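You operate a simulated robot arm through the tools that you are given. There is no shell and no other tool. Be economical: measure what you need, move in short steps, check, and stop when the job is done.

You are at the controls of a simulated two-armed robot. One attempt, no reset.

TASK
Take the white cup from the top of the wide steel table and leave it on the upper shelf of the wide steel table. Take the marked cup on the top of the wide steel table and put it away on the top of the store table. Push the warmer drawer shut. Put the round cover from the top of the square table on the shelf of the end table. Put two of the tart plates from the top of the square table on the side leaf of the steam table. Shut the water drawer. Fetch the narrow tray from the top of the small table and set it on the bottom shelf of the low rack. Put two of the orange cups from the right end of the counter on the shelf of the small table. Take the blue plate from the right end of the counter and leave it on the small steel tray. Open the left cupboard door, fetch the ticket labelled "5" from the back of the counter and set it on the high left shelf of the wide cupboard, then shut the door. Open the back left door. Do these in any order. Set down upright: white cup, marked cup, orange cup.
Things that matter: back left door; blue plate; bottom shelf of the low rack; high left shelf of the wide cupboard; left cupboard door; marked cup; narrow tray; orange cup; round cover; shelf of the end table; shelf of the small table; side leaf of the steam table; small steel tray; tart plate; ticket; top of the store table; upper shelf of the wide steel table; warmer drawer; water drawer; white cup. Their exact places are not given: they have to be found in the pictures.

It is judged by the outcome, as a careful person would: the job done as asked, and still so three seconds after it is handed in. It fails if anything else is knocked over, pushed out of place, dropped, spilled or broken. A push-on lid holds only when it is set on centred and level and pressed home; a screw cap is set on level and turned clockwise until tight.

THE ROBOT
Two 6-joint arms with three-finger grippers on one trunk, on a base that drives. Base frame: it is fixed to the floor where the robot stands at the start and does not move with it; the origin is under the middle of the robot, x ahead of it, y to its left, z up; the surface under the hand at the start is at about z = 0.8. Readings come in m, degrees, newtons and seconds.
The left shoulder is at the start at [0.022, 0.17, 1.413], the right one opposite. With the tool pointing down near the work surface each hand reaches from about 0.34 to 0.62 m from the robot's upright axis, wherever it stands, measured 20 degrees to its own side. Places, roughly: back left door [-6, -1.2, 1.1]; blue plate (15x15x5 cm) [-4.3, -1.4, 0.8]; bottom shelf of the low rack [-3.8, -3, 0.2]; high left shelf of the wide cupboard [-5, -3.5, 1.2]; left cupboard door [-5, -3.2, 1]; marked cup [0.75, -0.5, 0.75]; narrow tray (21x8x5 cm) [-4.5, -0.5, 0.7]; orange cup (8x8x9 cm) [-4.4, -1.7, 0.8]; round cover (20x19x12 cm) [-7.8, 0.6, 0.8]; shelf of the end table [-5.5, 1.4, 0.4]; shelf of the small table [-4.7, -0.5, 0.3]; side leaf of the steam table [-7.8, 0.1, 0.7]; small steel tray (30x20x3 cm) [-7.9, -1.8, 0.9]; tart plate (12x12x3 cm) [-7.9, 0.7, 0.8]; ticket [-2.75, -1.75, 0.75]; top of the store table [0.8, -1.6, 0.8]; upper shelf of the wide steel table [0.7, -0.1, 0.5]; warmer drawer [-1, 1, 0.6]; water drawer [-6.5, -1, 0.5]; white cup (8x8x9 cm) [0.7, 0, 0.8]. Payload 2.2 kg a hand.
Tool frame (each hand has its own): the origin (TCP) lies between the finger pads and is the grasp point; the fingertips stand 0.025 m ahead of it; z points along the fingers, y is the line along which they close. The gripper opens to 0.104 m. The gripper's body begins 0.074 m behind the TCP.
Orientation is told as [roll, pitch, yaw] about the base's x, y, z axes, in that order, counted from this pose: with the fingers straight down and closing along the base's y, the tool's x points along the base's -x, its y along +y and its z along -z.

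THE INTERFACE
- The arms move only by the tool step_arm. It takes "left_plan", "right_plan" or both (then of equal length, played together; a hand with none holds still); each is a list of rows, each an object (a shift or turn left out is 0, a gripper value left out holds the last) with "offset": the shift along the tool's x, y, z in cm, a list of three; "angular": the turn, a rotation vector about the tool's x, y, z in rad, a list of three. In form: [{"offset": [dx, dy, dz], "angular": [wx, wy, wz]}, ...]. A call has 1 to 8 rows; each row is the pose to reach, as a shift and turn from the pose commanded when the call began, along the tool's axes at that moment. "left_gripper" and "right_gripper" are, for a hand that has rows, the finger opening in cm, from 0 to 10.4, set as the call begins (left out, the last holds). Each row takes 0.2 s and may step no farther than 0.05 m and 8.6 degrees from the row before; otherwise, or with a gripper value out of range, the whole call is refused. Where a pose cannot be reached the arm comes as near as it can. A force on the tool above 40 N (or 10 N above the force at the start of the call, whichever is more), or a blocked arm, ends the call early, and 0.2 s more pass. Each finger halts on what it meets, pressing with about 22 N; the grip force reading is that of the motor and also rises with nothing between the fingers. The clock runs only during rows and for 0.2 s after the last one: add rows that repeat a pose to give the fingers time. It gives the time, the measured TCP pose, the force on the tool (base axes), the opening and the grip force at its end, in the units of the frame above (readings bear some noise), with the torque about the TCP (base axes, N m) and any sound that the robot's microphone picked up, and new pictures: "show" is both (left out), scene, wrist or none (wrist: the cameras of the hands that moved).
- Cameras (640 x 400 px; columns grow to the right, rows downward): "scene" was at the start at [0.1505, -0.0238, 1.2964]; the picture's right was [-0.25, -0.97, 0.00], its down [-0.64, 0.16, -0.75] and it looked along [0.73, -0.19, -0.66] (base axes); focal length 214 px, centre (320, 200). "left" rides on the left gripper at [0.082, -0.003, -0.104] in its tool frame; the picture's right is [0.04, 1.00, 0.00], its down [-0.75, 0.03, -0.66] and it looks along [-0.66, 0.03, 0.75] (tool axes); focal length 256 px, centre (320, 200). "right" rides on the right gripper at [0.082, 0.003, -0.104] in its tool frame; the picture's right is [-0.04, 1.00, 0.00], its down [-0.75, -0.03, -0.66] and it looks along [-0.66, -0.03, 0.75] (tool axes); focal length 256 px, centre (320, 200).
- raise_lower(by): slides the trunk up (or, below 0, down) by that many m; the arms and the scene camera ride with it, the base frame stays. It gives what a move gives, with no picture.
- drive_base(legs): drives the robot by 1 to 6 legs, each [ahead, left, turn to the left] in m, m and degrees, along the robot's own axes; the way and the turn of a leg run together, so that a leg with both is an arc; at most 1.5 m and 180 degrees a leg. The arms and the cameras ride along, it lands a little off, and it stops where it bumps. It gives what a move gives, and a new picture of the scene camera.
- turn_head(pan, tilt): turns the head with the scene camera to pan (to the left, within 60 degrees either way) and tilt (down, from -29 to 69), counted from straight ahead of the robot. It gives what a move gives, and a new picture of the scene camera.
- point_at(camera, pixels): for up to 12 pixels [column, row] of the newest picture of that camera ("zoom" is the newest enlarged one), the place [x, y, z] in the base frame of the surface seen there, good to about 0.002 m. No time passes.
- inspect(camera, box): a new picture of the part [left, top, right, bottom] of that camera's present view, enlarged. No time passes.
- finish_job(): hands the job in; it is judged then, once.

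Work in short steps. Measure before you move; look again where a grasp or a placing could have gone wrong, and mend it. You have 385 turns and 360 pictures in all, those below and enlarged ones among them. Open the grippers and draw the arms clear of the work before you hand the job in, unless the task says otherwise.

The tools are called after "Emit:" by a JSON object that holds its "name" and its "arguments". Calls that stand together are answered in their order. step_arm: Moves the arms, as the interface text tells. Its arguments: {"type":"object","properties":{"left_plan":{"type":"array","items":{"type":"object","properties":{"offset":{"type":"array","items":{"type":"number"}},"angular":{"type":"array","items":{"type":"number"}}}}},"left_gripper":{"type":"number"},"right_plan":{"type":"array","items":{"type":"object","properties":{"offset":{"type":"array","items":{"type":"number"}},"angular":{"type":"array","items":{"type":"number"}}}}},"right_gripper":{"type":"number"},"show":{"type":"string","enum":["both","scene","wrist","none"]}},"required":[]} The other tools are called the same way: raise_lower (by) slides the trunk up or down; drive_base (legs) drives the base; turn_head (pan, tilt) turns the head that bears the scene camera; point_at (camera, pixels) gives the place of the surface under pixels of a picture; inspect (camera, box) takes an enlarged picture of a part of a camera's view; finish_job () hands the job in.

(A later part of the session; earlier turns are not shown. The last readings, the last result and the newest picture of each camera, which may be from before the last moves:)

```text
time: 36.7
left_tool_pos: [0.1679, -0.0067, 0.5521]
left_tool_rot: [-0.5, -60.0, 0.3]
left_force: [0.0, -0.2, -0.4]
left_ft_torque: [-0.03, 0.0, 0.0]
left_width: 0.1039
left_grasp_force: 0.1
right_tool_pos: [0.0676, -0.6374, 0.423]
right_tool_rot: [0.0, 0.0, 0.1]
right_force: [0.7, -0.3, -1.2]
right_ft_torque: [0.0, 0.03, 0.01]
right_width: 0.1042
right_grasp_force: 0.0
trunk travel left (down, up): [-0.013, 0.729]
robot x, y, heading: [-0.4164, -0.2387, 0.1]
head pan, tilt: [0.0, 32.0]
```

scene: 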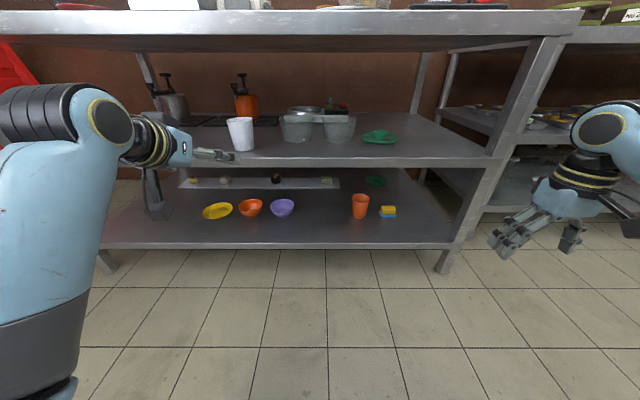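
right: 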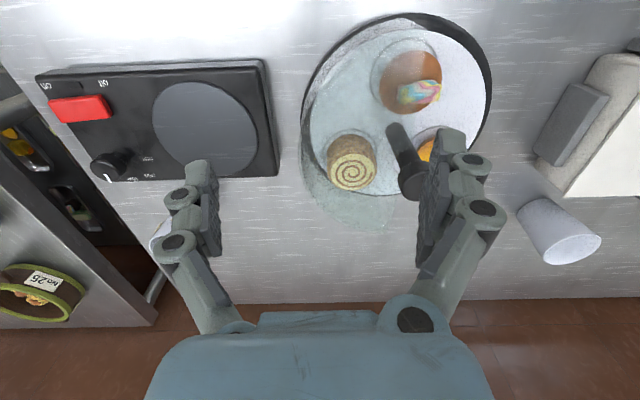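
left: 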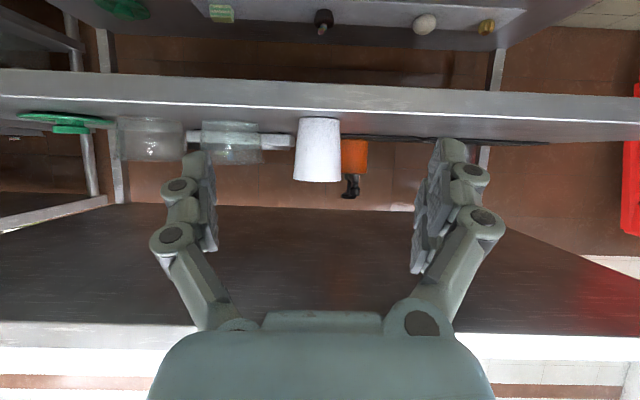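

White cup stands on the shelf. Next the marked cup: raise trunk 0.6 m and drive to (0.06,-0.43), looking toward the store table.

Emit:
{"name": "raise_lower", "arguments": {"by": 0.62}}

Emit:
{"name": "drive_base", "arguments": {"legs": [[0.48, -0.2, 0]]}}

Emit:
{"name": "turn_head", "arguments": {"pan": -45, "tilt": 35}}

```text
refused: 0.62 is not a number from -0.4 to 0.4
```

```text
time: 38.6
left_tool_pos: [0.4061, -0.1106, 0.552]
left_tool_rot: [-0.6, -59.8, -0.3]
left_force: [-0.3, 0.2, -0.4]
left_ft_torque: [0.01, 0.03, -0.01]
left_width: 0.1039
left_grasp_force: 0.1
right_tool_pos: [0.2903, -0.7351, 0.4226]
right_tool_rot: [0.3, 1.8, 0.4]
right_force: [-6.4, 0.7, 4.0]
right_ft_torque: [-0.18, -1.14, -0.04]
right_width: 0.1039
right_grasp_force: 0.0
trunk travel left (down, up): [-0.013, 0.729]
robot x, y, heading: [-0.185, -0.3353, -0.3]
head pan, tilt: [0.0, 32.0]
stopped in leg 1: the force on the tool passed its limit at 236 N (the readings are from after the stop); the commanded pose is now the measured one
```

scene: 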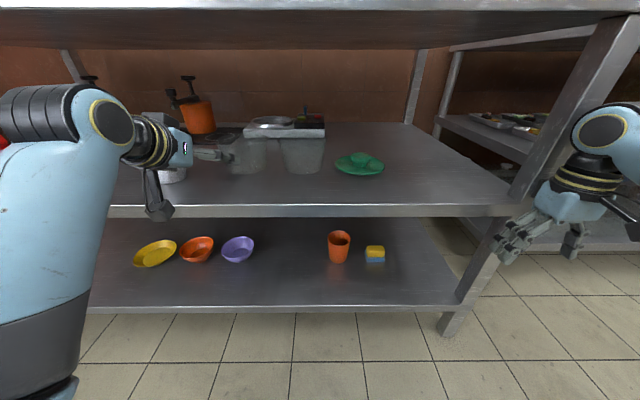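

```text
time: 39.7
left_tool_pos: [0.4057, -0.1097, 0.5529]
left_tool_rot: [-0.5, -60.0, -0.3]
left_force: [0.0, -0.2, 0.1]
left_ft_torque: [-0.02, -0.01, -0.04]
left_width: 0.1043
left_grasp_force: 0.1
right_tool_pos: [0.2889, -0.7365, 0.4231]
right_tool_rot: [0.4, 1.8, 0.3]
right_force: [-15.8, 0.5, 2.3]
right_ft_torque: [-0.14, -2.05, -0.2]
right_width: 0.1043
right_grasp_force: 0.1
trunk travel left (down, up): [-0.013, 0.729]
robot x, y, heading: [-0.1835, -0.3383, -0.4]
head pan, tilt: [-45.0, 35.0]
```

scene: 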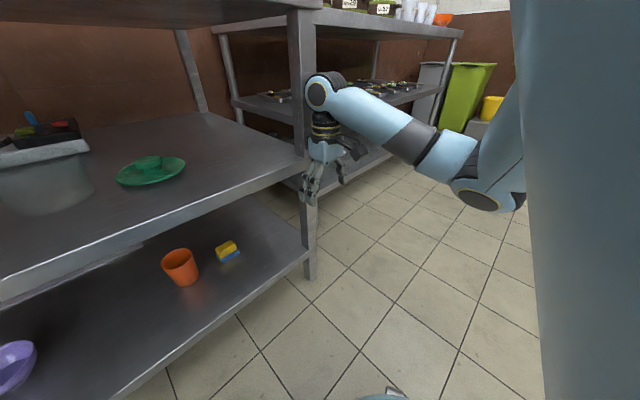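

The raise was refused (0.4 max) and the base drove with low hands; the right hand bumped the table leg. I check the left wrist view before backing out.

Emit:
{"name": "inspect", "arguments": {"camera": "left", "box": [0, 0, 640, 400]}}

Emit:
{"name": "inspect", "arguments": {"camera": "right", "box": [0, 0, 640, 400]}}

```text
1.00 times, centred on (320, 200) of left (not enlarged: the box is as wide or as high as the picture)
```

zoom: 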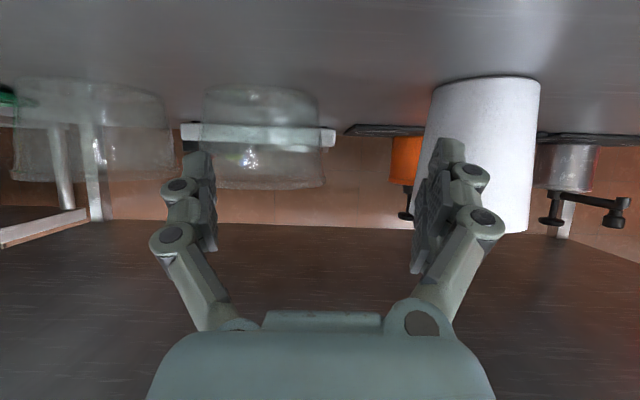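

```text
1.00 times, centred on (320, 200) of right (not enlarged: the box is as wide or as high as the picture)
```

zoom: 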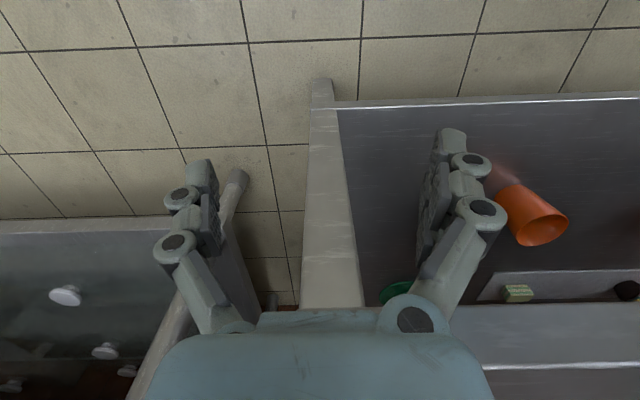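

Cup is still upright next to the left fingers. I narrow the left fingers away from it, then back the base straight off.

Emit:
{"name": "step_arm", "arguments": {"left_plan": [{"offset": [0, 0, 0]}, {"offset": [0, 0, 0]}, {"offset": [0, 0, 0]}, {"offset": [0, 0, 0]}], "left_gripper": 3, "show": "none"}}

Emit:
{"name": "drive_base", "arguments": {"legs": [[-0.3, -0.02, 0]]}}

```text
time: 40.7
left_tool_pos: [0.4055, -0.1102, 0.5528]
left_tool_rot: [-0.5, -60.0, -0.4]
left_force: [-1.0, 0.2, 0.3]
left_ft_torque: [-0.02, -0.01, 0.04]
left_width: 0.0298
left_grasp_force: 0.1
right_tool_pos: [0.2914, -0.7352, 0.4213]
right_tool_rot: [0.2, 1.8, 0.3]
right_force: [-20.4, 0.6, 0.8]
right_ft_torque: [-0.13, -2.46, -0.21]
right_width: 0.1041
right_grasp_force: 0.0
trunk travel left (down, up): [-0.013, 0.729]
robot x, y, heading: [-0.1796, -0.338, -0.3]
head pan, tilt: [-45.0, 35.0]
```

```text
time: 42.7
left_tool_pos: [0.1112, -0.1268, 0.5517]
left_tool_rot: [-0.5, -59.9, -0.2]
left_force: [-0.9, 0.1, -0.4]
left_ft_torque: [0.0, -0.01, 0.02]
left_width: 0.0297
left_grasp_force: 0.1
right_tool_pos: [-0.0036, -0.7524, 0.422]
right_tool_rot: [0.3, 1.7, 0.4]
right_force: [0.1, -0.8, 0.5]
right_ft_torque: [0.01, 0.0, 0.0]
right_width: 0.1041
right_grasp_force: 0.0
trunk travel left (down, up): [-0.013, 0.729]
robot x, y, heading: [-0.4766, -0.355, -0.3]
head pan, tilt: [-45.0, 35.0]
```

scene: 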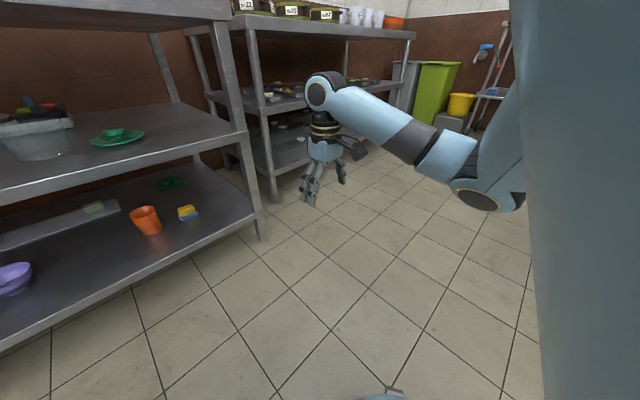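

Clear. Raise the trunk in two steps.

Emit:
{"name": "raise_lower", "arguments": {"by": 0.4}}

Emit:
{"name": "raise_lower", "arguments": {"by": 0.22}}

Emit:
{"name": "turn_head", "arguments": {"pan": -15, "tilt": 45}}

```text
time: 46.6
left_tool_pos: [0.1119, -0.128, 0.9514]
left_tool_rot: [-0.5, -59.9, -0.3]
left_force: [-0.2, 0.5, -0.4]
left_ft_torque: [-0.02, -0.03, 0.03]
left_width: 0.0301
left_grasp_force: 0.0
right_tool_pos: [-0.0053, -0.7527, 0.8217]
right_tool_rot: [0.4, 1.9, 0.3]
right_force: [-0.1, 0.4, 0.2]
right_ft_torque: [0.02, 0.01, 0.0]
right_width: 0.1037
right_grasp_force: 0.1
trunk travel left (down, up): [-0.413, 0.329]
robot x, y, heading: [-0.4747, -0.3536, -0.3]
head pan, tilt: [-45.0, 35.0]
```

```text
time: 48.9
left_tool_pos: [0.1107, -0.1273, 1.172]
left_tool_rot: [-0.5, -59.9, -0.2]
left_force: [0.1, -0.6, 0.0]
left_ft_torque: [0.02, -0.05, 0.03]
left_width: 0.03
left_grasp_force: 0.1
right_tool_pos: [-0.0031, -0.7534, 1.0417]
right_tool_rot: [0.3, 1.7, 0.4]
right_force: [0.5, 0.4, -0.1]
right_ft_torque: [0.0, -0.02, -0.03]
right_width: 0.1041
right_grasp_force: 0.1
trunk travel left (down, up): [-0.633, 0.109]
robot x, y, heading: [-0.4777, -0.355, -0.3]
head pan, tilt: [-45.0, 35.0]
```

```text
time: 49.9
left_tool_pos: [0.1112, -0.1267, 1.1723]
left_tool_rot: [-0.5, -59.9, -0.1]
left_force: [-0.2, 0.3, -0.1]
left_ft_torque: [-0.01, 0.01, 0.03]
left_width: 0.0299
left_grasp_force: 0.1
right_tool_pos: [-0.0032, -0.7528, 1.0421]
right_tool_rot: [0.3, 1.8, 0.3]
right_force: [0.8, 0.1, 0.3]
right_ft_torque: [0.03, 0.0, -0.03]
right_width: 0.1042
right_grasp_force: 0.0
trunk travel left (down, up): [-0.633, 0.109]
robot x, y, heading: [-0.4769, -0.3572, -0.2]
head pan, tilt: [-15.0, 45.0]
```

scene: 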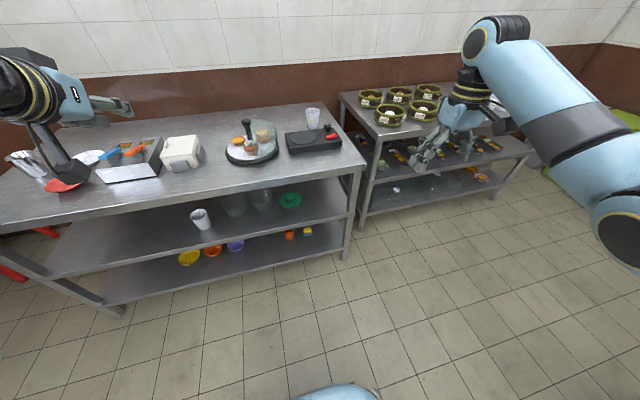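

Drive to bring the marked cup into the right arm's range.

Emit:
{"name": "drive_base", "arguments": {"legs": [[0.54, -0.08, 0.2]]}}

```text
time: 53.0
left_tool_pos: [0.6492, -0.2125, 1.1721]
left_tool_rot: [-0.5, -59.9, -0.4]
left_force: [0.6, 0.3, 1.1]
left_ft_torque: [-0.03, 0.0, 0.03]
left_width: 0.0299
left_grasp_force: 0.0
right_tool_pos: [0.5346, -0.8377, 1.0426]
right_tool_rot: [0.2, 1.8, 0.3]
right_force: [0.6, 0.0, -0.3]
right_ft_torque: [0.02, 0.03, -0.01]
right_width: 0.1041
right_grasp_force: 0.1
trunk travel left (down, up): [-0.633, 0.109]
robot x, y, heading: [0.0611, -0.4432, -0.6]
head pan, tilt: [-15.0, 45.0]
```

scene: 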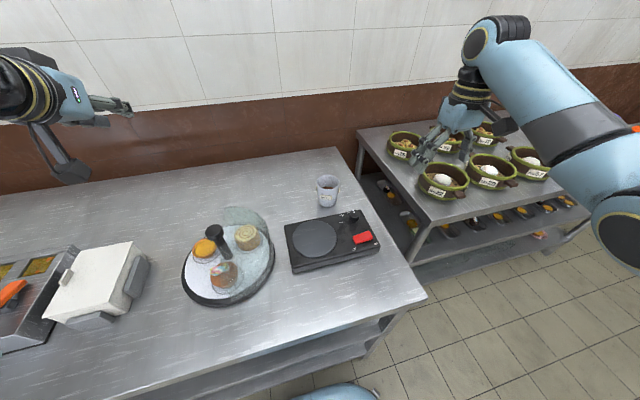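

Now move the right hand over the marked cup at (0.70,-0.622) with a 25° tilt.

Emit:
{"name": "step_arm", "arguments": {"right_plan": [{"offset": [-2.8, 3.6, 1.25], "angular": [0, -0.078, 0]}, {"offset": [-5.6, 7.2, 2.5], "angular": [0, -0.156, 0]}, {"offset": [-8.4, 10.8, 3.75], "angular": [0, -0.234, 0]}, {"offset": [-11.2, 14.4, 5.0], "angular": [0, -0.312, 0]}, {"offset": [-14.0, 18, 6.25], "angular": [0, -0.39, 0]}, {"offset": [-16.75, 21.6, 7.5], "angular": [0, -0.468, 0]}, {"offset": [-16.75, 21.6, 7.5], "angular": [0, -0.468, 0]}], "right_gripper": 10.4, "show": "both"}}

```text
time: 54.6
left_tool_pos: [0.6492, -0.2127, 1.172]
left_tool_rot: [-0.6, -59.9, -0.4]
left_force: [-0.5, 0.4, 0.3]
left_ft_torque: [0.02, -0.02, 0.03]
left_width: 0.03
left_grasp_force: 0.1
right_tool_pos: [0.6982, -0.62, 0.9609]
right_tool_rot: [0.4, -25.1, 0.2]
right_force: [-0.2, -0.2, 0.7]
right_ft_torque: [0.04, -0.02, 0.04]
right_width: 0.1039
right_grasp_force: 0.0
trunk travel left (down, up): [-0.633, 0.109]
robot x, y, heading: [0.0626, -0.4396, -0.2]
head pan, tilt: [-15.0, 45.0]
```

scene: 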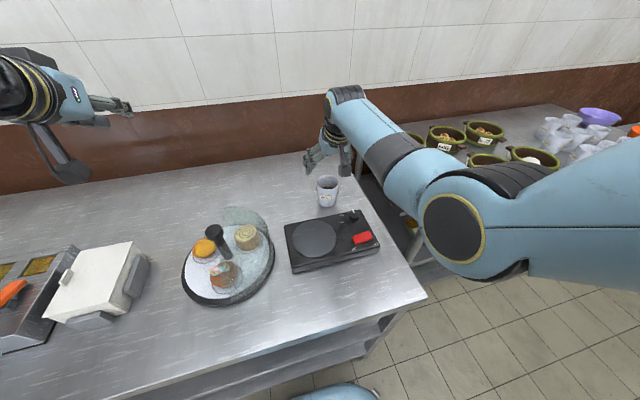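
right: 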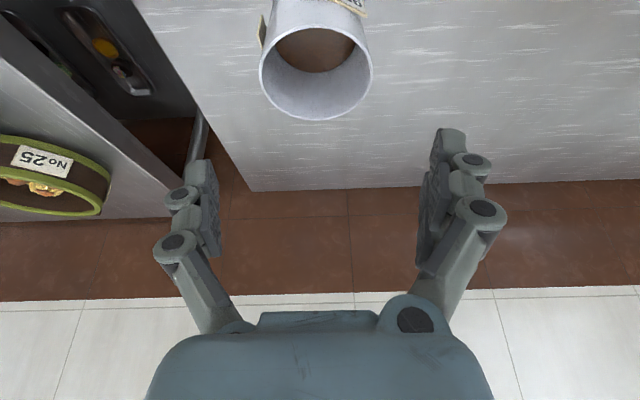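

Aligned. Descend 10 cm and close.

Emit:
{"name": "step_arm", "arguments": {"right_plan": [{"offset": [1.7, 0, 3.6]}, {"offset": [3.4, 0, 7.2]}, {"offset": [4.23, 0, 9.06]}, {"offset": [4.23, 0, 9.06]}], "show": "none"}}

Emit:
{"name": "step_arm", "arguments": {"right_plan": [{"offset": [0, 0, 0]}, {"offset": [0, 0, 0]}, {"offset": [0, 0, 0]}], "right_gripper": 5, "show": "wrist"}}

```text
time: 55.6
left_tool_pos: [0.6501, -0.213, 1.1717]
left_tool_rot: [-0.6, -59.9, -0.4]
left_force: [-0.5, -0.3, 0.3]
left_ft_torque: [-0.02, 0.0, -0.01]
left_width: 0.0301
left_grasp_force: 0.1
right_tool_pos: [0.6967, -0.6194, 0.8626]
right_tool_rot: [0.4, -25.0, 0.1]
right_force: [-0.1, 0.1, 0.2]
right_ft_torque: [-0.01, 0.02, 0.02]
right_width: 0.1042
right_grasp_force: 0.0
trunk travel left (down, up): [-0.633, 0.109]
robot x, y, heading: [0.0611, -0.4402, -0.3]
head pan, tilt: [-15.0, 45.0]
```

```text
time: 56.4
left_tool_pos: [0.649, -0.2115, 1.1724]
left_tool_rot: [-0.5, -59.9, -0.5]
left_force: [0.1, 1.2, -0.4]
left_ft_torque: [0.03, 0.01, 0.0]
left_width: 0.0298
left_grasp_force: 0.0
right_tool_pos: [0.6966, -0.6199, 0.8615]
right_tool_rot: [0.4, -25.0, 0.2]
right_force: [-0.2, -1.1, 1.9]
right_ft_torque: [-0.15, 0.01, -0.01]
right_width: 0.0784
right_grasp_force: 22.3
trunk travel left (down, up): [-0.633, 0.109]
robot x, y, heading: [0.0594, -0.4367, -0.2]
head pan, tilt: [-15.0, 45.0]
```

right: 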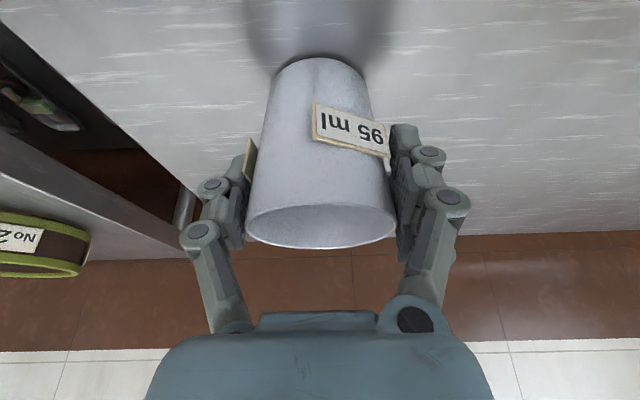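

Gripped; the label reads "95 ml". Lift, back up and head to the store table.

Emit:
{"name": "step_arm", "arguments": {"right_plan": [{"offset": [-1.9, 0, -4.1]}, {"offset": [-3.8, 0, -8.2]}, {"offset": [-5.7, 0, -12.2]}, {"offset": [-7.2, 0, -15.4]}, {"offset": [-7.2, 0, -15.4]}], "show": "none"}}

Emit:
{"name": "drive_base", "arguments": {"legs": [[-0.2, -0.3, 0], [0, -0.6, 0]]}}

Emit:
{"name": "turn_head", "arguments": {"pan": -12, "tilt": 42}}

```text
time: 57.6
left_tool_pos: [0.6504, -0.2125, 1.172]
left_tool_rot: [-0.6, -59.9, -0.4]
left_force: [-0.2, 0.3, -0.2]
left_ft_torque: [-0.02, 0.02, 0.0]
left_width: 0.0297
left_grasp_force: 0.0
right_tool_pos: [0.6956, -0.6202, 1.0344]
right_tool_rot: [0.4, -24.9, 0.1]
right_force: [-0.4, -0.2, -1.2]
right_ft_torque: [-0.02, 0.04, -0.02]
right_width: 0.0783
right_grasp_force: 21.7
trunk travel left (down, up): [-0.633, 0.109]
robot x, y, heading: [0.061, -0.4386, -0.5]
head pan, tilt: [-15.0, 45.0]
```

```text
time: 62.9
left_tool_pos: [0.4435, -1.1073, 1.1721]
left_tool_rot: [-0.5, -59.9, -0.7]
left_force: [-0.1, -0.2, -0.6]
left_ft_torque: [-0.04, 0.0, 0.01]
left_width: 0.0298
left_grasp_force: 0.1
right_tool_pos: [0.4881, -1.5129, 1.0327]
right_tool_rot: [0.5, -25.0, -0.1]
right_force: [0.6, 0.5, -1.5]
right_ft_torque: [0.0, 0.03, 0.03]
right_width: 0.0781
right_grasp_force: 21.8
trunk travel left (down, up): [-0.633, 0.109]
robot x, y, heading: [-0.146, -1.3234, -0.5]
head pan, tilt: [-15.0, 45.0]
```

scene: 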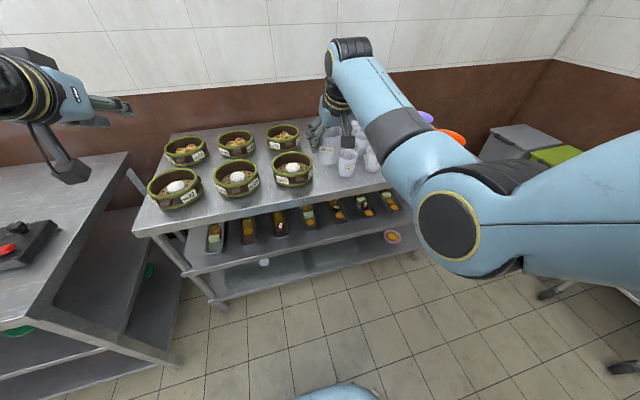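

```text
time: 63.5
left_tool_pos: [0.4431, -1.1061, 1.1722]
left_tool_rot: [-0.4, -59.8, -0.8]
left_force: [0.8, 0.3, -0.5]
left_ft_torque: [0.01, 0.02, 0.02]
left_width: 0.0299
left_grasp_force: 0.0
right_tool_pos: [0.4877, -1.513, 1.0327]
right_tool_rot: [0.4, -25.0, -0.1]
right_force: [0.2, -0.3, -1.1]
right_ft_torque: [0.0, -0.04, -0.02]
right_width: 0.0782
right_grasp_force: 21.9
trunk travel left (down, up): [-0.633, 0.109]
robot x, y, heading: [-0.1467, -1.327, -0.9]
head pan, tilt: [-12.0, 42.0]
```

scene: 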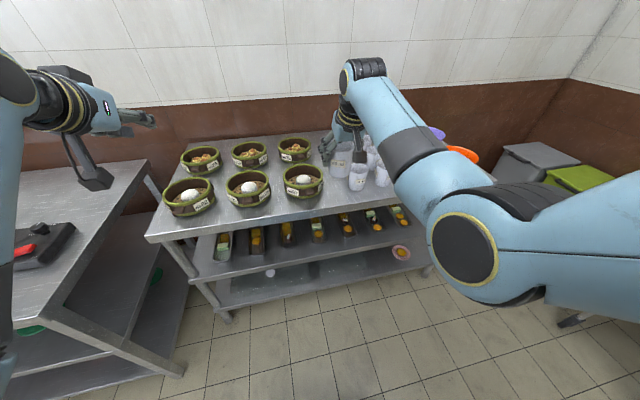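

The front strip near (335,205) looks free. Measure the table and neighbours.

Emit:
{"name": "point_at", "arguments": {"camera": "scene", "pixels": [[330, 205], [345, 208], [330, 212], [358, 190], [320, 195], [300, 205], [370, 200], [358, 170], [382, 178], [385, 195], [250, 212], [240, 228]]}}

Emit:
{"name": "inspect", "arguments": {"camera": "scene", "box": [150, 110, 450, 300]}}

```text
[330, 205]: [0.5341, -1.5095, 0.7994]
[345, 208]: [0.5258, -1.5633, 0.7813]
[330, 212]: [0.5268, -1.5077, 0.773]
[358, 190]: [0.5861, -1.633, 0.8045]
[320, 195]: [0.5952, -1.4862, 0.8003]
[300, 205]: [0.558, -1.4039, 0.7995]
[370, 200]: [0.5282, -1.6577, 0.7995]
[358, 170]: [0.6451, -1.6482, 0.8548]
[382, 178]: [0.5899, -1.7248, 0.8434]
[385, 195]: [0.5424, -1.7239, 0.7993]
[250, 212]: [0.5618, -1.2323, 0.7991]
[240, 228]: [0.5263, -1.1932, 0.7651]
```

```text
2.11 times, centred on (300, 205) of scene
```

zoom: 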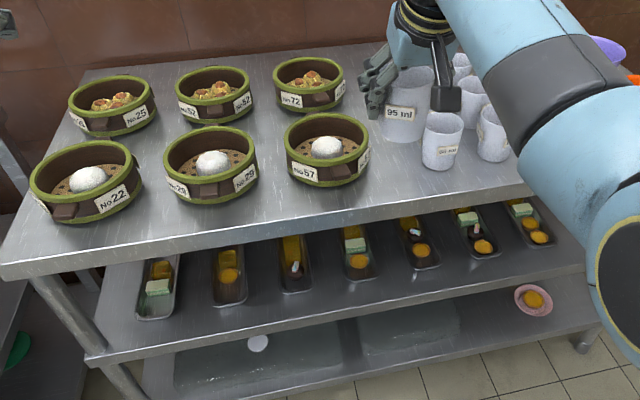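

Gap around (0.575,-1.535) is free near the front. I place the marked cup there.

Emit:
{"name": "step_arm", "arguments": {"right_plan": [{"offset": [-4, -1.1, 1.85]}, {"offset": [-7.9, -2.2, 3.7]}, {"offset": [-5.9, -2.2, 8]}, {"offset": [-4, -2.2, 12]}, {"offset": [-2, -2.2, 16.3]}, {"offset": [-0.9, -2.2, 18.6]}, {"offset": [-0.9, -2.2, 18.6]}], "show": "both"}}

```text
time: 65.1
left_tool_pos: [0.4438, -1.1054, 1.1714]
left_tool_rot: [-0.5, -59.8, -0.6]
left_force: [-0.6, 0.4, -0.5]
left_ft_torque: [0.01, -0.03, -0.02]
left_width: 0.0299
left_grasp_force: 0.0
right_tool_pos: [0.5296, -1.5384, 0.9076]
right_tool_rot: [0.3, -25.0, -0.2]
right_force: [0.9, -0.4, -0.3]
right_ft_torque: [0.0, 0.0, -0.03]
right_width: 0.0777
right_grasp_force: 21.8
right hand out of reach, approached as far as the arm can: row 3, 4, 5, 6, 7
trunk travel left (down, up): [-0.633, 0.109]
robot x, y, heading: [-0.1438, -1.3331, -0.6]
head pan, tilt: [-12.0, 42.0]
```

scene: 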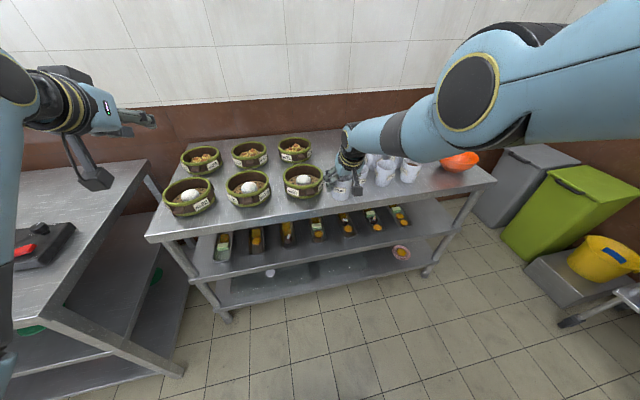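
right: 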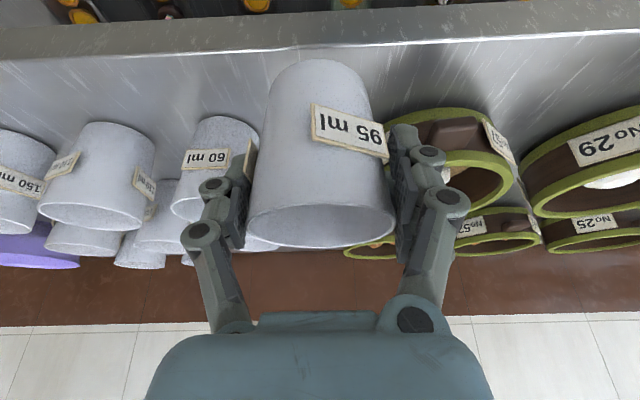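

Out of reach; I raise the trunk 0.1 m, drive 0.12 m ahead, then reposition.

Emit:
{"name": "raise_lower", "arguments": {"by": 0.1}}

Emit:
{"name": "drive_base", "arguments": {"legs": [[0.12, 0, 0.6]]}}

Emit:
{"name": "step_arm", "arguments": {"right_plan": [{"offset": [0, 0, 0]}], "show": "none"}}

```text
time: 66.4
left_tool_pos: [0.4448, -1.1062, 1.2718]
left_tool_rot: [-0.5, -59.9, -0.7]
left_force: [0.5, -0.1, -0.1]
left_ft_torque: [0.04, 0.02, 0.01]
left_width: 0.03
left_grasp_force: 0.0
right_tool_pos: [0.53, -1.5392, 1.0109]
right_tool_rot: [0.5, -25.0, -0.2]
right_force: [0.7, -0.5, -2.1]
right_ft_torque: [0.0, -0.02, -0.01]
right_width: 0.0775
right_grasp_force: 22.0
trunk travel left (down, up): [-0.733, 0.009]
robot x, y, heading: [-0.1477, -1.3296, -0.8]
head pan, tilt: [-12.0, 42.0]
```

```text
time: 67.7
left_tool_pos: [0.5612, -1.0989, 1.2719]
left_tool_rot: [-0.5, -59.9, 0.0]
left_force: [-0.8, -0.3, -0.2]
left_ft_torque: [0.0, 0.01, 0.01]
left_width: 0.0299
left_grasp_force: 0.1
right_tool_pos: [0.6533, -1.5314, 1.0115]
right_tool_rot: [0.5, -25.1, 0.5]
right_force: [0.6, 0.7, -2.1]
right_ft_torque: [0.01, -0.01, 0.0]
right_width: 0.0776
right_grasp_force: 21.9
trunk travel left (down, up): [-0.733, 0.009]
robot x, y, heading: [-0.0278, -1.3291, 0.2]
head pan, tilt: [-12.0, 42.0]
```

scene: 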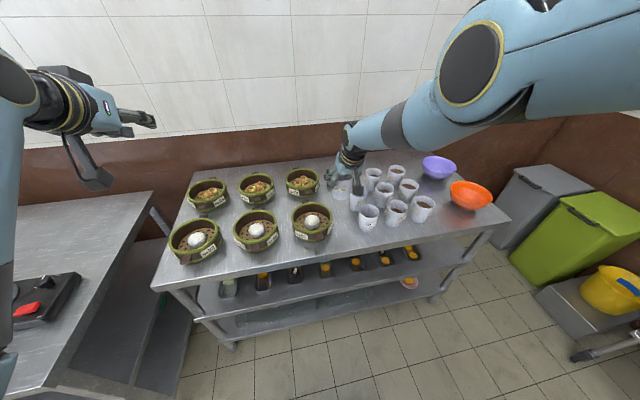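

```text
time: 68.1
left_tool_pos: [0.5599, -1.0993, 1.2721]
left_tool_rot: [-0.5, -60.0, 0.0]
left_force: [-0.8, 0.1, 0.4]
left_ft_torque: [-0.02, 0.0, -0.01]
left_width: 0.0298
left_grasp_force: 0.0
right_tool_pos: [0.6505, -1.5325, 1.0124]
right_tool_rot: [0.4, -25.0, 0.5]
right_force: [0.0, 0.6, -0.6]
right_ft_torque: [0.0, -0.02, 0.02]
right_width: 0.0772
right_grasp_force: 21.8
trunk travel left (down, up): [-0.733, 0.009]
robot x, y, heading: [-0.0258, -1.3327, -0.2]
head pan, tilt: [-12.0, 42.0]
```

Good view now. Check neighbours near the spot.

Emit:
{"name": "point_at", "arguments": {"camera": "scene", "pixels": [[359, 210], [369, 230], [369, 207], [333, 225], [325, 238], [345, 235], [340, 255], [355, 205]]}}

Emit:
{"name": "step_arm", "arguments": {"right_plan": [{"offset": [3.4, 0, -1.6]}, {"offset": [6.84, -0.2, -3.2]}, {"offset": [6.84, -0.2, -3.2]}], "show": "wrist"}}

```text
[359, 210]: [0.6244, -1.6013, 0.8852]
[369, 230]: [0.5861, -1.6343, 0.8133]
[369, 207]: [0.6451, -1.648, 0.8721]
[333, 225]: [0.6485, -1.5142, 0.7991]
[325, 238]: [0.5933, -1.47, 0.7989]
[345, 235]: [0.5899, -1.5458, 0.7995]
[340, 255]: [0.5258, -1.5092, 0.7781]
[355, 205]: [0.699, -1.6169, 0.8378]
```

```text
time: 68.9
left_tool_pos: [0.5612, -1.0993, 1.2716]
left_tool_rot: [-0.4, -59.9, 0.0]
left_force: [0.9, -1.1, 0.7]
left_ft_torque: [0.01, -0.03, 0.01]
left_width: 0.0298
left_grasp_force: 0.0
right_tool_pos: [0.6288, -1.5327, 0.9751]
right_tool_rot: [0.4, -25.0, 0.5]
right_force: [0.1, -0.2, -2.0]
right_ft_torque: [0.01, -0.01, 0.01]
right_width: 0.0772
right_grasp_force: 22.2
right hand out of reach, approached as far as the arm can: row 1, 2, 3
trunk travel left (down, up): [-0.733, 0.009]
robot x, y, heading: [-0.0234, -1.3315, 0.1]
head pan, tilt: [-12.0, 42.0]
```

right: 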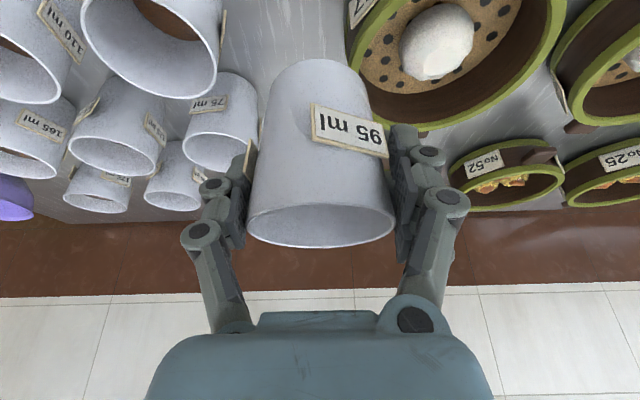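

The commanded pose was still the earlier unreachable one. Pull back 4.5 cm, then lower with the trunk.

Emit:
{"name": "step_arm", "arguments": {"right_plan": [{"offset": [2, 0, -0.95]}, {"offset": [4.08, 0.2, -1.9]}, {"offset": [4.08, 0.2, -1.9]}], "show": "none"}}

```text
time: 69.7
left_tool_pos: [0.5622, -1.1005, 1.2733]
left_tool_rot: [-0.5, -60.0, 0.0]
left_force: [-0.3, -0.5, -0.8]
left_ft_torque: [0.04, 0.01, -0.03]
left_width: 0.0296
left_grasp_force: 0.0
right_tool_pos: [0.613, -1.5291, 0.9536]
right_tool_rot: [0.4, -24.9, 0.5]
right_force: [-1.2, -0.2, -1.1]
right_ft_torque: [0.05, 0.02, -0.01]
right_width: 0.0775
right_grasp_force: 21.9
right hand out of reach, approached as far as the arm can: row 1, 2, 3
trunk travel left (down, up): [-0.733, 0.009]
robot x, y, heading: [-0.0268, -1.3295, -0.0]
head pan, tilt: [-12.0, 42.0]
```

I do the final placing with rigid moves instead: base back 4 cm, then trunk down.

Emit:
{"name": "drive_base", "arguments": {"legs": [[-0.04, -0.01, 0]]}}

Emit:
{"name": "inspect", "arguments": {"camera": "right", "box": [0, 0, 640, 400]}}

```text
time: 70.6
left_tool_pos: [0.5223, -1.1094, 1.2714]
left_tool_rot: [-0.5, -59.9, 0.0]
left_force: [-0.2, 0.2, -0.2]
left_ft_torque: [0.01, 0.01, -0.02]
left_width: 0.0297
left_grasp_force: 0.1
right_tool_pos: [0.5735, -1.5371, 0.9537]
right_tool_rot: [0.4, -25.0, 0.6]
right_force: [0.0, 0.4, -1.5]
right_ft_torque: [-0.01, 0.02, -0.02]
right_width: 0.0773
right_grasp_force: 22.1
trunk travel left (down, up): [-0.733, 0.009]
robot x, y, heading: [-0.0665, -1.3427, 0.1]
head pan, tilt: [-12.0, 42.0]
```

scene: 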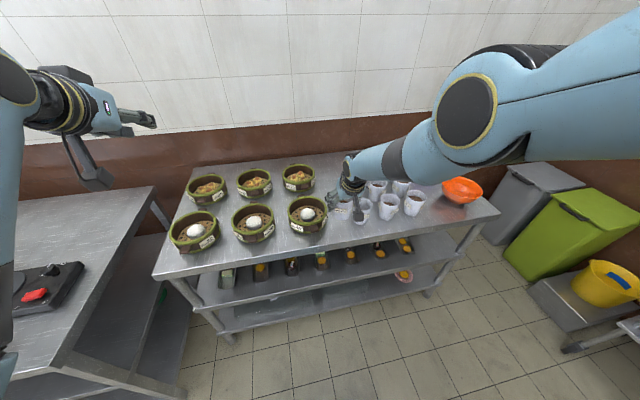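

```text
1.00 times, centred on (320, 200) of right (not enlarged: the box is as wide or as high as the picture)
```

zoom: 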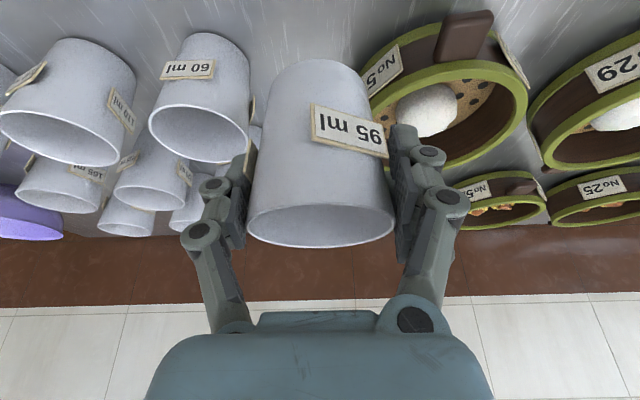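

Clearance on both sides. Lower with the trunk by 9 cm.

Emit:
{"name": "raise_lower", "arguments": {"by": -0.086}}

Emit:
{"name": "raise_lower", "arguments": {"by": -0.007}}

Emit:
{"name": "inspect", "arguments": {"camera": "right", "box": [0, 0, 640, 400]}}

```text
time: 71.8
left_tool_pos: [0.5217, -1.1101, 1.1853]
left_tool_rot: [-0.5, -59.9, 0.0]
left_force: [0.4, 0.0, -0.2]
left_ft_torque: [0.0, 0.01, 0.03]
left_width: 0.0303
left_grasp_force: 0.0
right_tool_pos: [0.5746, -1.5378, 0.8691]
right_tool_rot: [0.4, -25.0, 0.5]
right_force: [0.2, -0.8, 0.2]
right_ft_torque: [0.03, 0.0, -0.03]
right_width: 0.0774
right_grasp_force: 22.1
trunk travel left (down, up): [-0.647, 0.095]
robot x, y, heading: [-0.0668, -1.3375, -0.1]
head pan, tilt: [-12.0, 42.0]
```

```text
time: 72.3
left_tool_pos: [0.5212, -1.1104, 1.1785]
left_tool_rot: [-0.4, -59.9, 0.1]
left_force: [-0.1, -0.1, 0.6]
left_ft_torque: [0.01, -0.01, 0.0]
left_width: 0.0298
left_grasp_force: 0.1
right_tool_pos: [0.575, -1.5373, 0.8631]
right_tool_rot: [0.4, -25.1, 0.5]
right_force: [0.1, -0.3, 7.0]
right_ft_torque: [-0.13, -0.23, -0.04]
right_width: 0.0775
right_grasp_force: 22.3
trunk travel left (down, up): [-0.64, 0.102]
robot x, y, heading: [-0.064, -1.3451, -0.1]
head pan, tilt: [-12.0, 42.0]
```

```text
1.00 times, centred on (320, 200) of right (not enlarged: the box is as wide or as high as the picture)
```

zoom: 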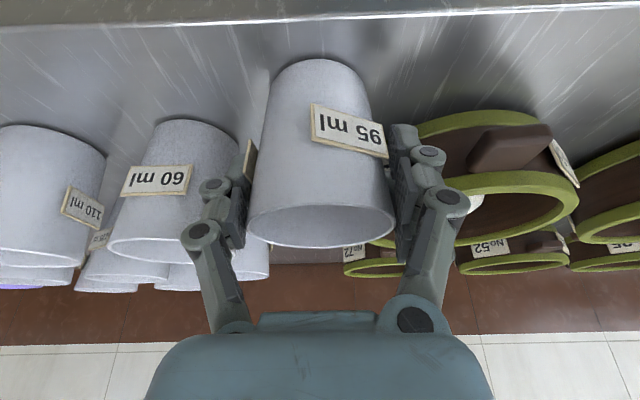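

Contact at 7 N. Open to 9 cm.

Emit:
{"name": "step_arm", "arguments": {"right_plan": [{"offset": [0, 0, 0]}, {"offset": [0, 0, 0]}], "right_gripper": 9, "show": "wrist"}}

Emit:
{"name": "raise_lower", "arguments": {"by": 0.1}}

Emit:
{"name": "drive_base", "arguments": {"legs": [[-0.35, 0, 0]]}}

```text
time: 72.9
left_tool_pos: [0.5214, -1.1106, 1.1784]
left_tool_rot: [-0.5, -59.9, 0.0]
left_force: [-0.4, 0.0, 0.4]
left_ft_torque: [0.05, 0.0, 0.01]
left_width: 0.0301
left_grasp_force: 0.0
right_tool_pos: [0.5735, -1.5384, 0.8609]
right_tool_rot: [0.3, -25.0, 0.4]
right_force: [-1.1, -0.1, -0.7]
right_ft_torque: [-0.05, 0.04, -0.03]
right_width: 0.09
right_grasp_force: 0.1
trunk travel left (down, up): [-0.64, 0.102]
robot x, y, heading: [-0.0623, -1.3418, -0.0]
head pan, tilt: [-12.0, 42.0]
```

right: 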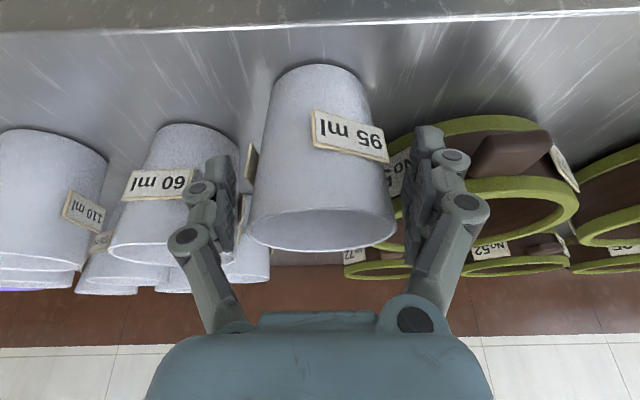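

```text
time: 74.3
left_tool_pos: [0.5221, -1.1103, 1.2778]
left_tool_rot: [-0.4, -59.9, 0.0]
left_force: [-0.7, -0.9, 0.3]
left_ft_torque: [0.04, 0.0, 0.04]
left_width: 0.03
left_grasp_force: 0.2
right_tool_pos: [0.5739, -1.5373, 0.9598]
right_tool_rot: [0.4, -24.9, 0.6]
right_force: [0.3, -0.5, 0.1]
right_ft_torque: [-0.06, 0.0, 0.0]
right_width: 0.0899
right_grasp_force: 0.0
trunk travel left (down, up): [-0.74, 0.002]
robot x, y, heading: [-0.0675, -1.3401, -0.1]
head pan, tilt: [-12.0, 42.0]
```

```text
time: 76.7
left_tool_pos: [0.1791, -1.111, 1.2795]
left_tool_rot: [-0.6, -59.9, 0.0]
left_force: [-0.5, 0.2, 0.3]
left_ft_torque: [-0.01, 0.0, 0.0]
left_width: 0.0299
left_grasp_force: 0.1
right_tool_pos: [0.2278, -1.5382, 0.9613]
right_tool_rot: [0.4, -24.9, 0.4]
right_force: [0.2, -0.2, 0.0]
right_ft_torque: [0.01, 0.0, 0.01]
right_width: 0.0903
right_grasp_force: 0.1
trunk travel left (down, up): [-0.74, 0.002]
robot x, y, heading: [-0.4135, -1.3375, -0.4]
head pan, tilt: [-12.0, 42.0]
stopped in leg 1: the robot was blocked; the commanded pose is now the measured one
```

scene: 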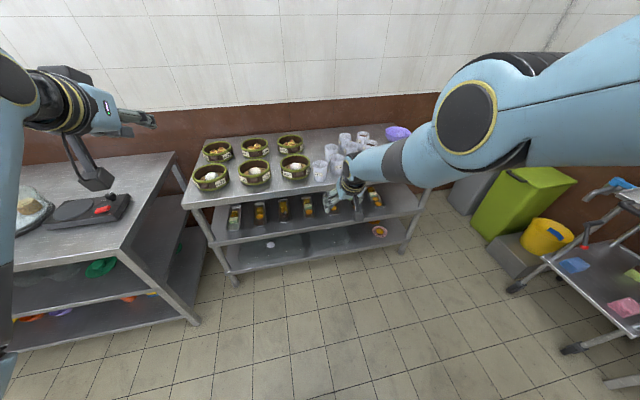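

The cup is placed. Something blocks behind. I first fold both hands in closer and to pointing straight down, to be safe for driving.

Emit:
{"name": "step_arm", "arguments": {"left_plan": [{"offset": [2.1, 0, -1.2], "angular": [0, 0.13, 0]}, {"offset": [4.2, 0, -2.4], "angular": [0, 0.26, 0]}, {"offset": [6.4, 0, -3.6], "angular": [0, 0.39, 0]}, {"offset": [8.5, 0, -4.8], "angular": [0, 0.52, 0]}, {"offset": [10.6, 0, -6.0], "angular": [0, 0.65, 0]}, {"offset": [12.8, 0, -7.2], "angular": [0, 0.78, 0]}, {"offset": [15, 0, -8.4], "angular": [0, 0.91, 0]}, {"offset": [17, 0, -9.7], "angular": [0, 1.04, 0]}], "right_plan": [{"offset": [1.7, 0, -2.2], "angular": [0, 0.055, 0]}, {"offset": [3.5, 0, -4.4], "angular": [0, 0.11, 0]}, {"offset": [5.2, 0, -6.6], "angular": [0, 0.165, 0]}, {"offset": [6.9, 0, -8.8], "angular": [0, 0.22, 0]}, {"offset": [8.7, 0, -11], "angular": [0, 0.275, 0]}, {"offset": [10.4, 0, -13.2], "angular": [0, 0.33, 0]}, {"offset": [12.1, 0, -15.4], "angular": [0, 0.385, 0]}, {"offset": [13.9, 0, -17.5], "angular": [0, 0.436, 0]}], "left_gripper": 10.4, "right_gripper": 10.4, "show": "none"}}

Emit:
{"name": "turn_head", "arguments": {"pan": 60, "tilt": 25}}

```text
time: 78.5
left_tool_pos: [0.0274, -1.1143, 1.1206]
left_tool_rot: [-0.3, -0.4, -0.6]
left_force: [-0.6, 0.3, 0.3]
left_ft_torque: [0.0, 0.0, -0.03]
left_width: 0.1041
left_grasp_force: 0.1
left hand out of reach, approached as far as the arm can: row 7, 8
right_tool_pos: [0.1595, -1.5333, 0.9712]
right_tool_rot: [0.3, 0.2, 0.5]
right_force: [0.2, 0.1, 0.5]
right_ft_torque: [-0.03, 0.0, 0.02]
right_width: 0.1038
right_grasp_force: 0.0
right hand out of reach, approached as far as the arm can: row 1, 2, 3, 4, 5, 6, 7, 8
trunk travel left (down, up): [-0.74, 0.002]
robot x, y, heading: [-0.4069, -1.3421, -0.3]
head pan, tilt: [-12.0, 42.0]
```

```text
time: 79.9
left_tool_pos: [0.027, -1.1152, 1.1213]
left_tool_rot: [-0.2, -0.6, -0.6]
left_force: [-0.2, 0.2, -0.3]
left_ft_torque: [0.05, 0.02, 0.02]
left_width: 0.104
left_grasp_force: 0.0
right_tool_pos: [0.1611, -1.5342, 0.9728]
right_tool_rot: [0.3, 0.1, 0.4]
right_force: [0.2, -0.5, 0.6]
right_ft_torque: [-0.01, 0.03, -0.04]
right_width: 0.1038
right_grasp_force: 0.1
trunk travel left (down, up): [-0.74, 0.002]
robot x, y, heading: [-0.4083, -1.3388, -0.3]
head pan, tilt: [60.0, 25.0]
```

scene: 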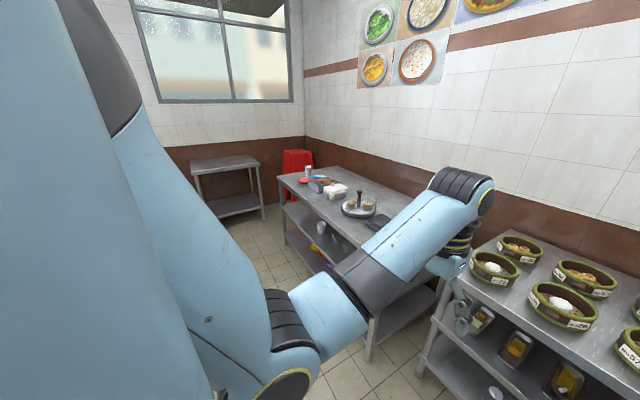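

Drive left along the aisle to y≈-0.45, then turn 90° left to see the warmer drawer area.

Emit:
{"name": "drive_base", "arguments": {"legs": [[0, 0.9, 0], [0, 0, 90]]}}

Emit:
{"name": "turn_head", "arguments": {"pan": 40, "tilt": 25}}

```text
time: 81.8
left_tool_pos: [0.0442, -0.9782, 1.1237]
left_tool_rot: [0.4, -0.5, 1.2]
left_force: [3.4, -4.6, 1.2]
left_ft_torque: [0.42, 0.19, 0.04]
left_width: 0.104
left_grasp_force: 0.1
right_tool_pos: [0.1892, -1.3959, 0.9668]
right_tool_rot: [0.9, 0.5, 2.0]
right_force: [-0.2, -5.7, -1.3]
right_ft_torque: [0.55, 0.01, 0.02]
right_width: 0.1034
right_grasp_force: 0.1
trunk travel left (down, up): [-0.74, 0.002]
robot x, y, heading: [-0.388, -1.2013, 1.5]
head pan, tilt: [60.0, 25.0]
stopped in leg 1: the robot was blocked; the commanded pose is now the measured one
```

scene: 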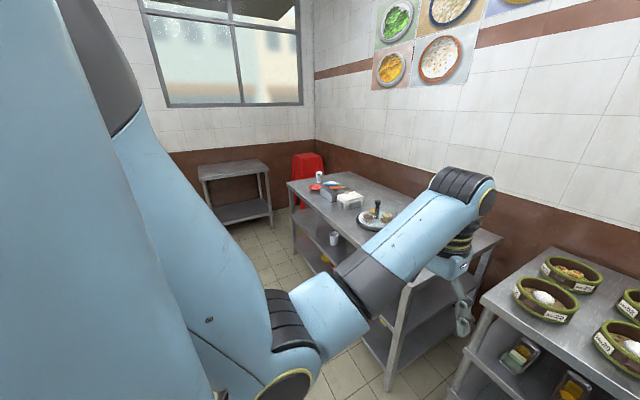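

```text
time: 82.6
left_tool_pos: [0.038, -0.9556, 1.1201]
left_tool_rot: [-0.5, -0.6, 1.2]
left_force: [-0.4, 0.3, -0.3]
left_ft_torque: [-0.09, -0.04, 0.01]
left_width: 0.1037
left_grasp_force: 0.0
right_tool_pos: [0.1838, -1.3682, 0.9728]
right_tool_rot: [0.3, 0.3, 2.3]
right_force: [-1.2, 1.0, -0.3]
right_ft_torque: [-0.09, 0.01, -0.01]
right_width: 0.104
right_grasp_force: 0.0
trunk travel left (down, up): [-0.74, 0.002]
robot x, y, heading: [-0.394, -1.1966, 1.6]
head pan, tilt: [40.0, 25.0]
```

scene: 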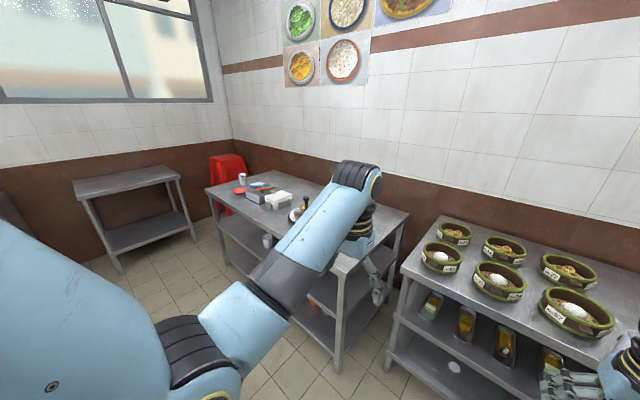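

Blocked by something behind-left. Step 0.3 m ahead first, then go left.

Emit:
{"name": "drive_base", "arguments": {"legs": [[0.25, -0.03, -1.6]]}}

Emit:
{"name": "drive_base", "arguments": {"legs": [[0, 0.7, 0]]}}

```text
time: 84.4
left_tool_pos: [0.3011, -1.0001, 1.1207]
left_tool_rot: [-0.2, -0.5, -0.7]
left_force: [-0.5, 0.3, -0.5]
left_ft_torque: [0.01, 0.0, 0.0]
left_width: 0.1043
left_grasp_force: 0.0
right_tool_pos: [0.435, -1.4198, 0.9722]
right_tool_rot: [0.3, 0.3, 0.3]
right_force: [-0.3, 0.4, -0.3]
right_ft_torque: [0.02, 0.0, 0.01]
right_width: 0.1041
right_grasp_force: 0.0
trunk travel left (down, up): [-0.74, 0.002]
robot x, y, heading: [-0.1353, -1.2238, -0.4]
head pan, tilt: [40.0, 25.0]
```

scene: 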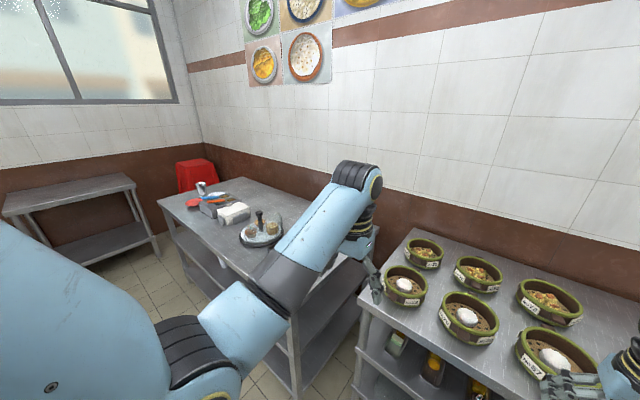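

```text
time: 88.3
left_tool_pos: [0.3043, -0.2984, 1.1217]
left_tool_rot: [-0.1, -0.5, -0.7]
left_force: [0.0, 0.8, 0.2]
left_ft_torque: [-0.05, -0.03, -0.01]
left_width: 0.1041
left_grasp_force: 0.0
right_tool_pos: [0.4377, -0.717, 0.9715]
right_tool_rot: [0.3, 0.1, 0.4]
right_force: [0.6, -0.2, 0.4]
right_ft_torque: [-0.03, 0.01, 0.04]
right_width: 0.1039
right_grasp_force: 0.0
trunk travel left (down, up): [-0.74, 0.002]
robot x, y, heading: [-0.1361, -0.5217, -0.3]
head pan, tilt: [40.0, 25.0]
```

scene: 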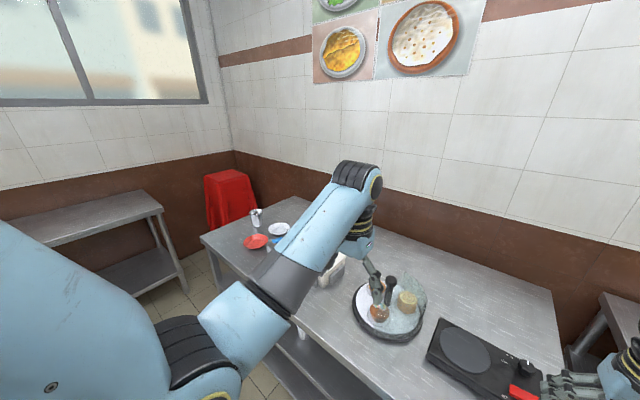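

Turn 90° left here and look around.

Emit:
{"name": "drive_base", "arguments": {"legs": [[-0.1, 0.15, 0], [0, 0, 90]]}}

Emit:
{"name": "turn_head", "arguments": {"pan": 30, "tilt": 25}}

```text
time: 93.5
left_tool_pos: [-0.4438, 0.0708, 1.1213]
left_tool_rot: [-0.2, -0.5, 87.9]
left_force: [0.5, -0.3, -0.6]
left_ft_torque: [0.01, 0.02, -0.05]
left_width: 0.1038
left_grasp_force: 0.0
right_tool_pos: [-0.0207, 0.191, 0.9718]
right_tool_rot: [0.3, 0.2, 89.0]
right_force: [0.1, -0.4, 0.1]
right_ft_torque: [-0.01, 0.0, 0.03]
right_width: 0.1037
right_grasp_force: 0.1
trunk travel left (down, up): [-0.74, 0.002]
robot x, y, heading: [-0.2312, -0.3703, 88.1]
head pan, tilt: [40.0, 25.0]
```

scene: 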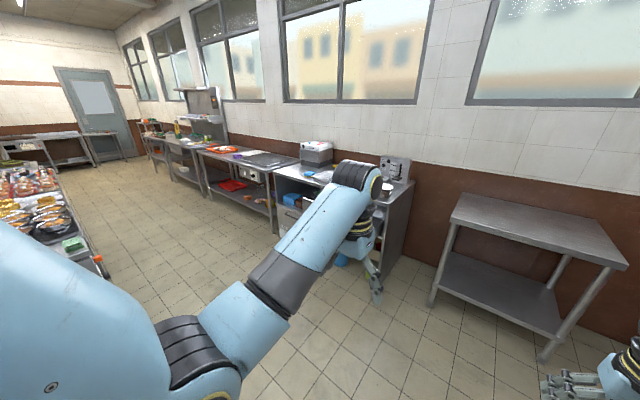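

```text
time: 94.3
left_tool_pos: [-0.4428, 0.0706, 1.1215]
left_tool_rot: [-0.2, -0.5, 87.9]
left_force: [-0.5, -0.3, -0.1]
left_ft_torque: [0.0, -0.03, 0.02]
left_width: 0.104
left_grasp_force: 0.0
right_tool_pos: [-0.0203, 0.1906, 0.9716]
right_tool_rot: [0.3, 0.3, 88.8]
right_force: [0.3, 0.1, 0.9]
right_ft_torque: [0.02, 0.0, -0.03]
right_width: 0.1041
right_grasp_force: 0.0
trunk travel left (down, up): [-0.74, 0.002]
robot x, y, heading: [-0.231, -0.3727, 88.3]
head pan, tilt: [30.0, 25.0]
```

scene: 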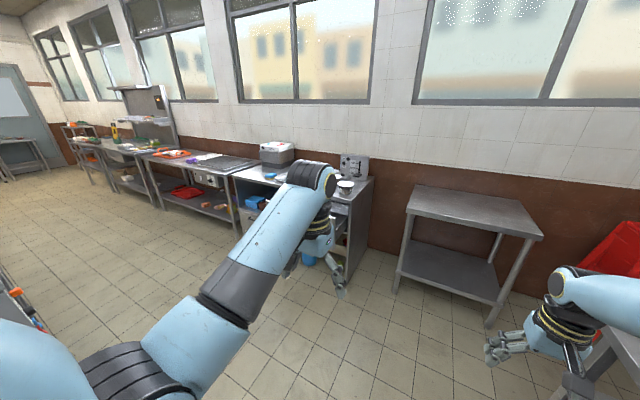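

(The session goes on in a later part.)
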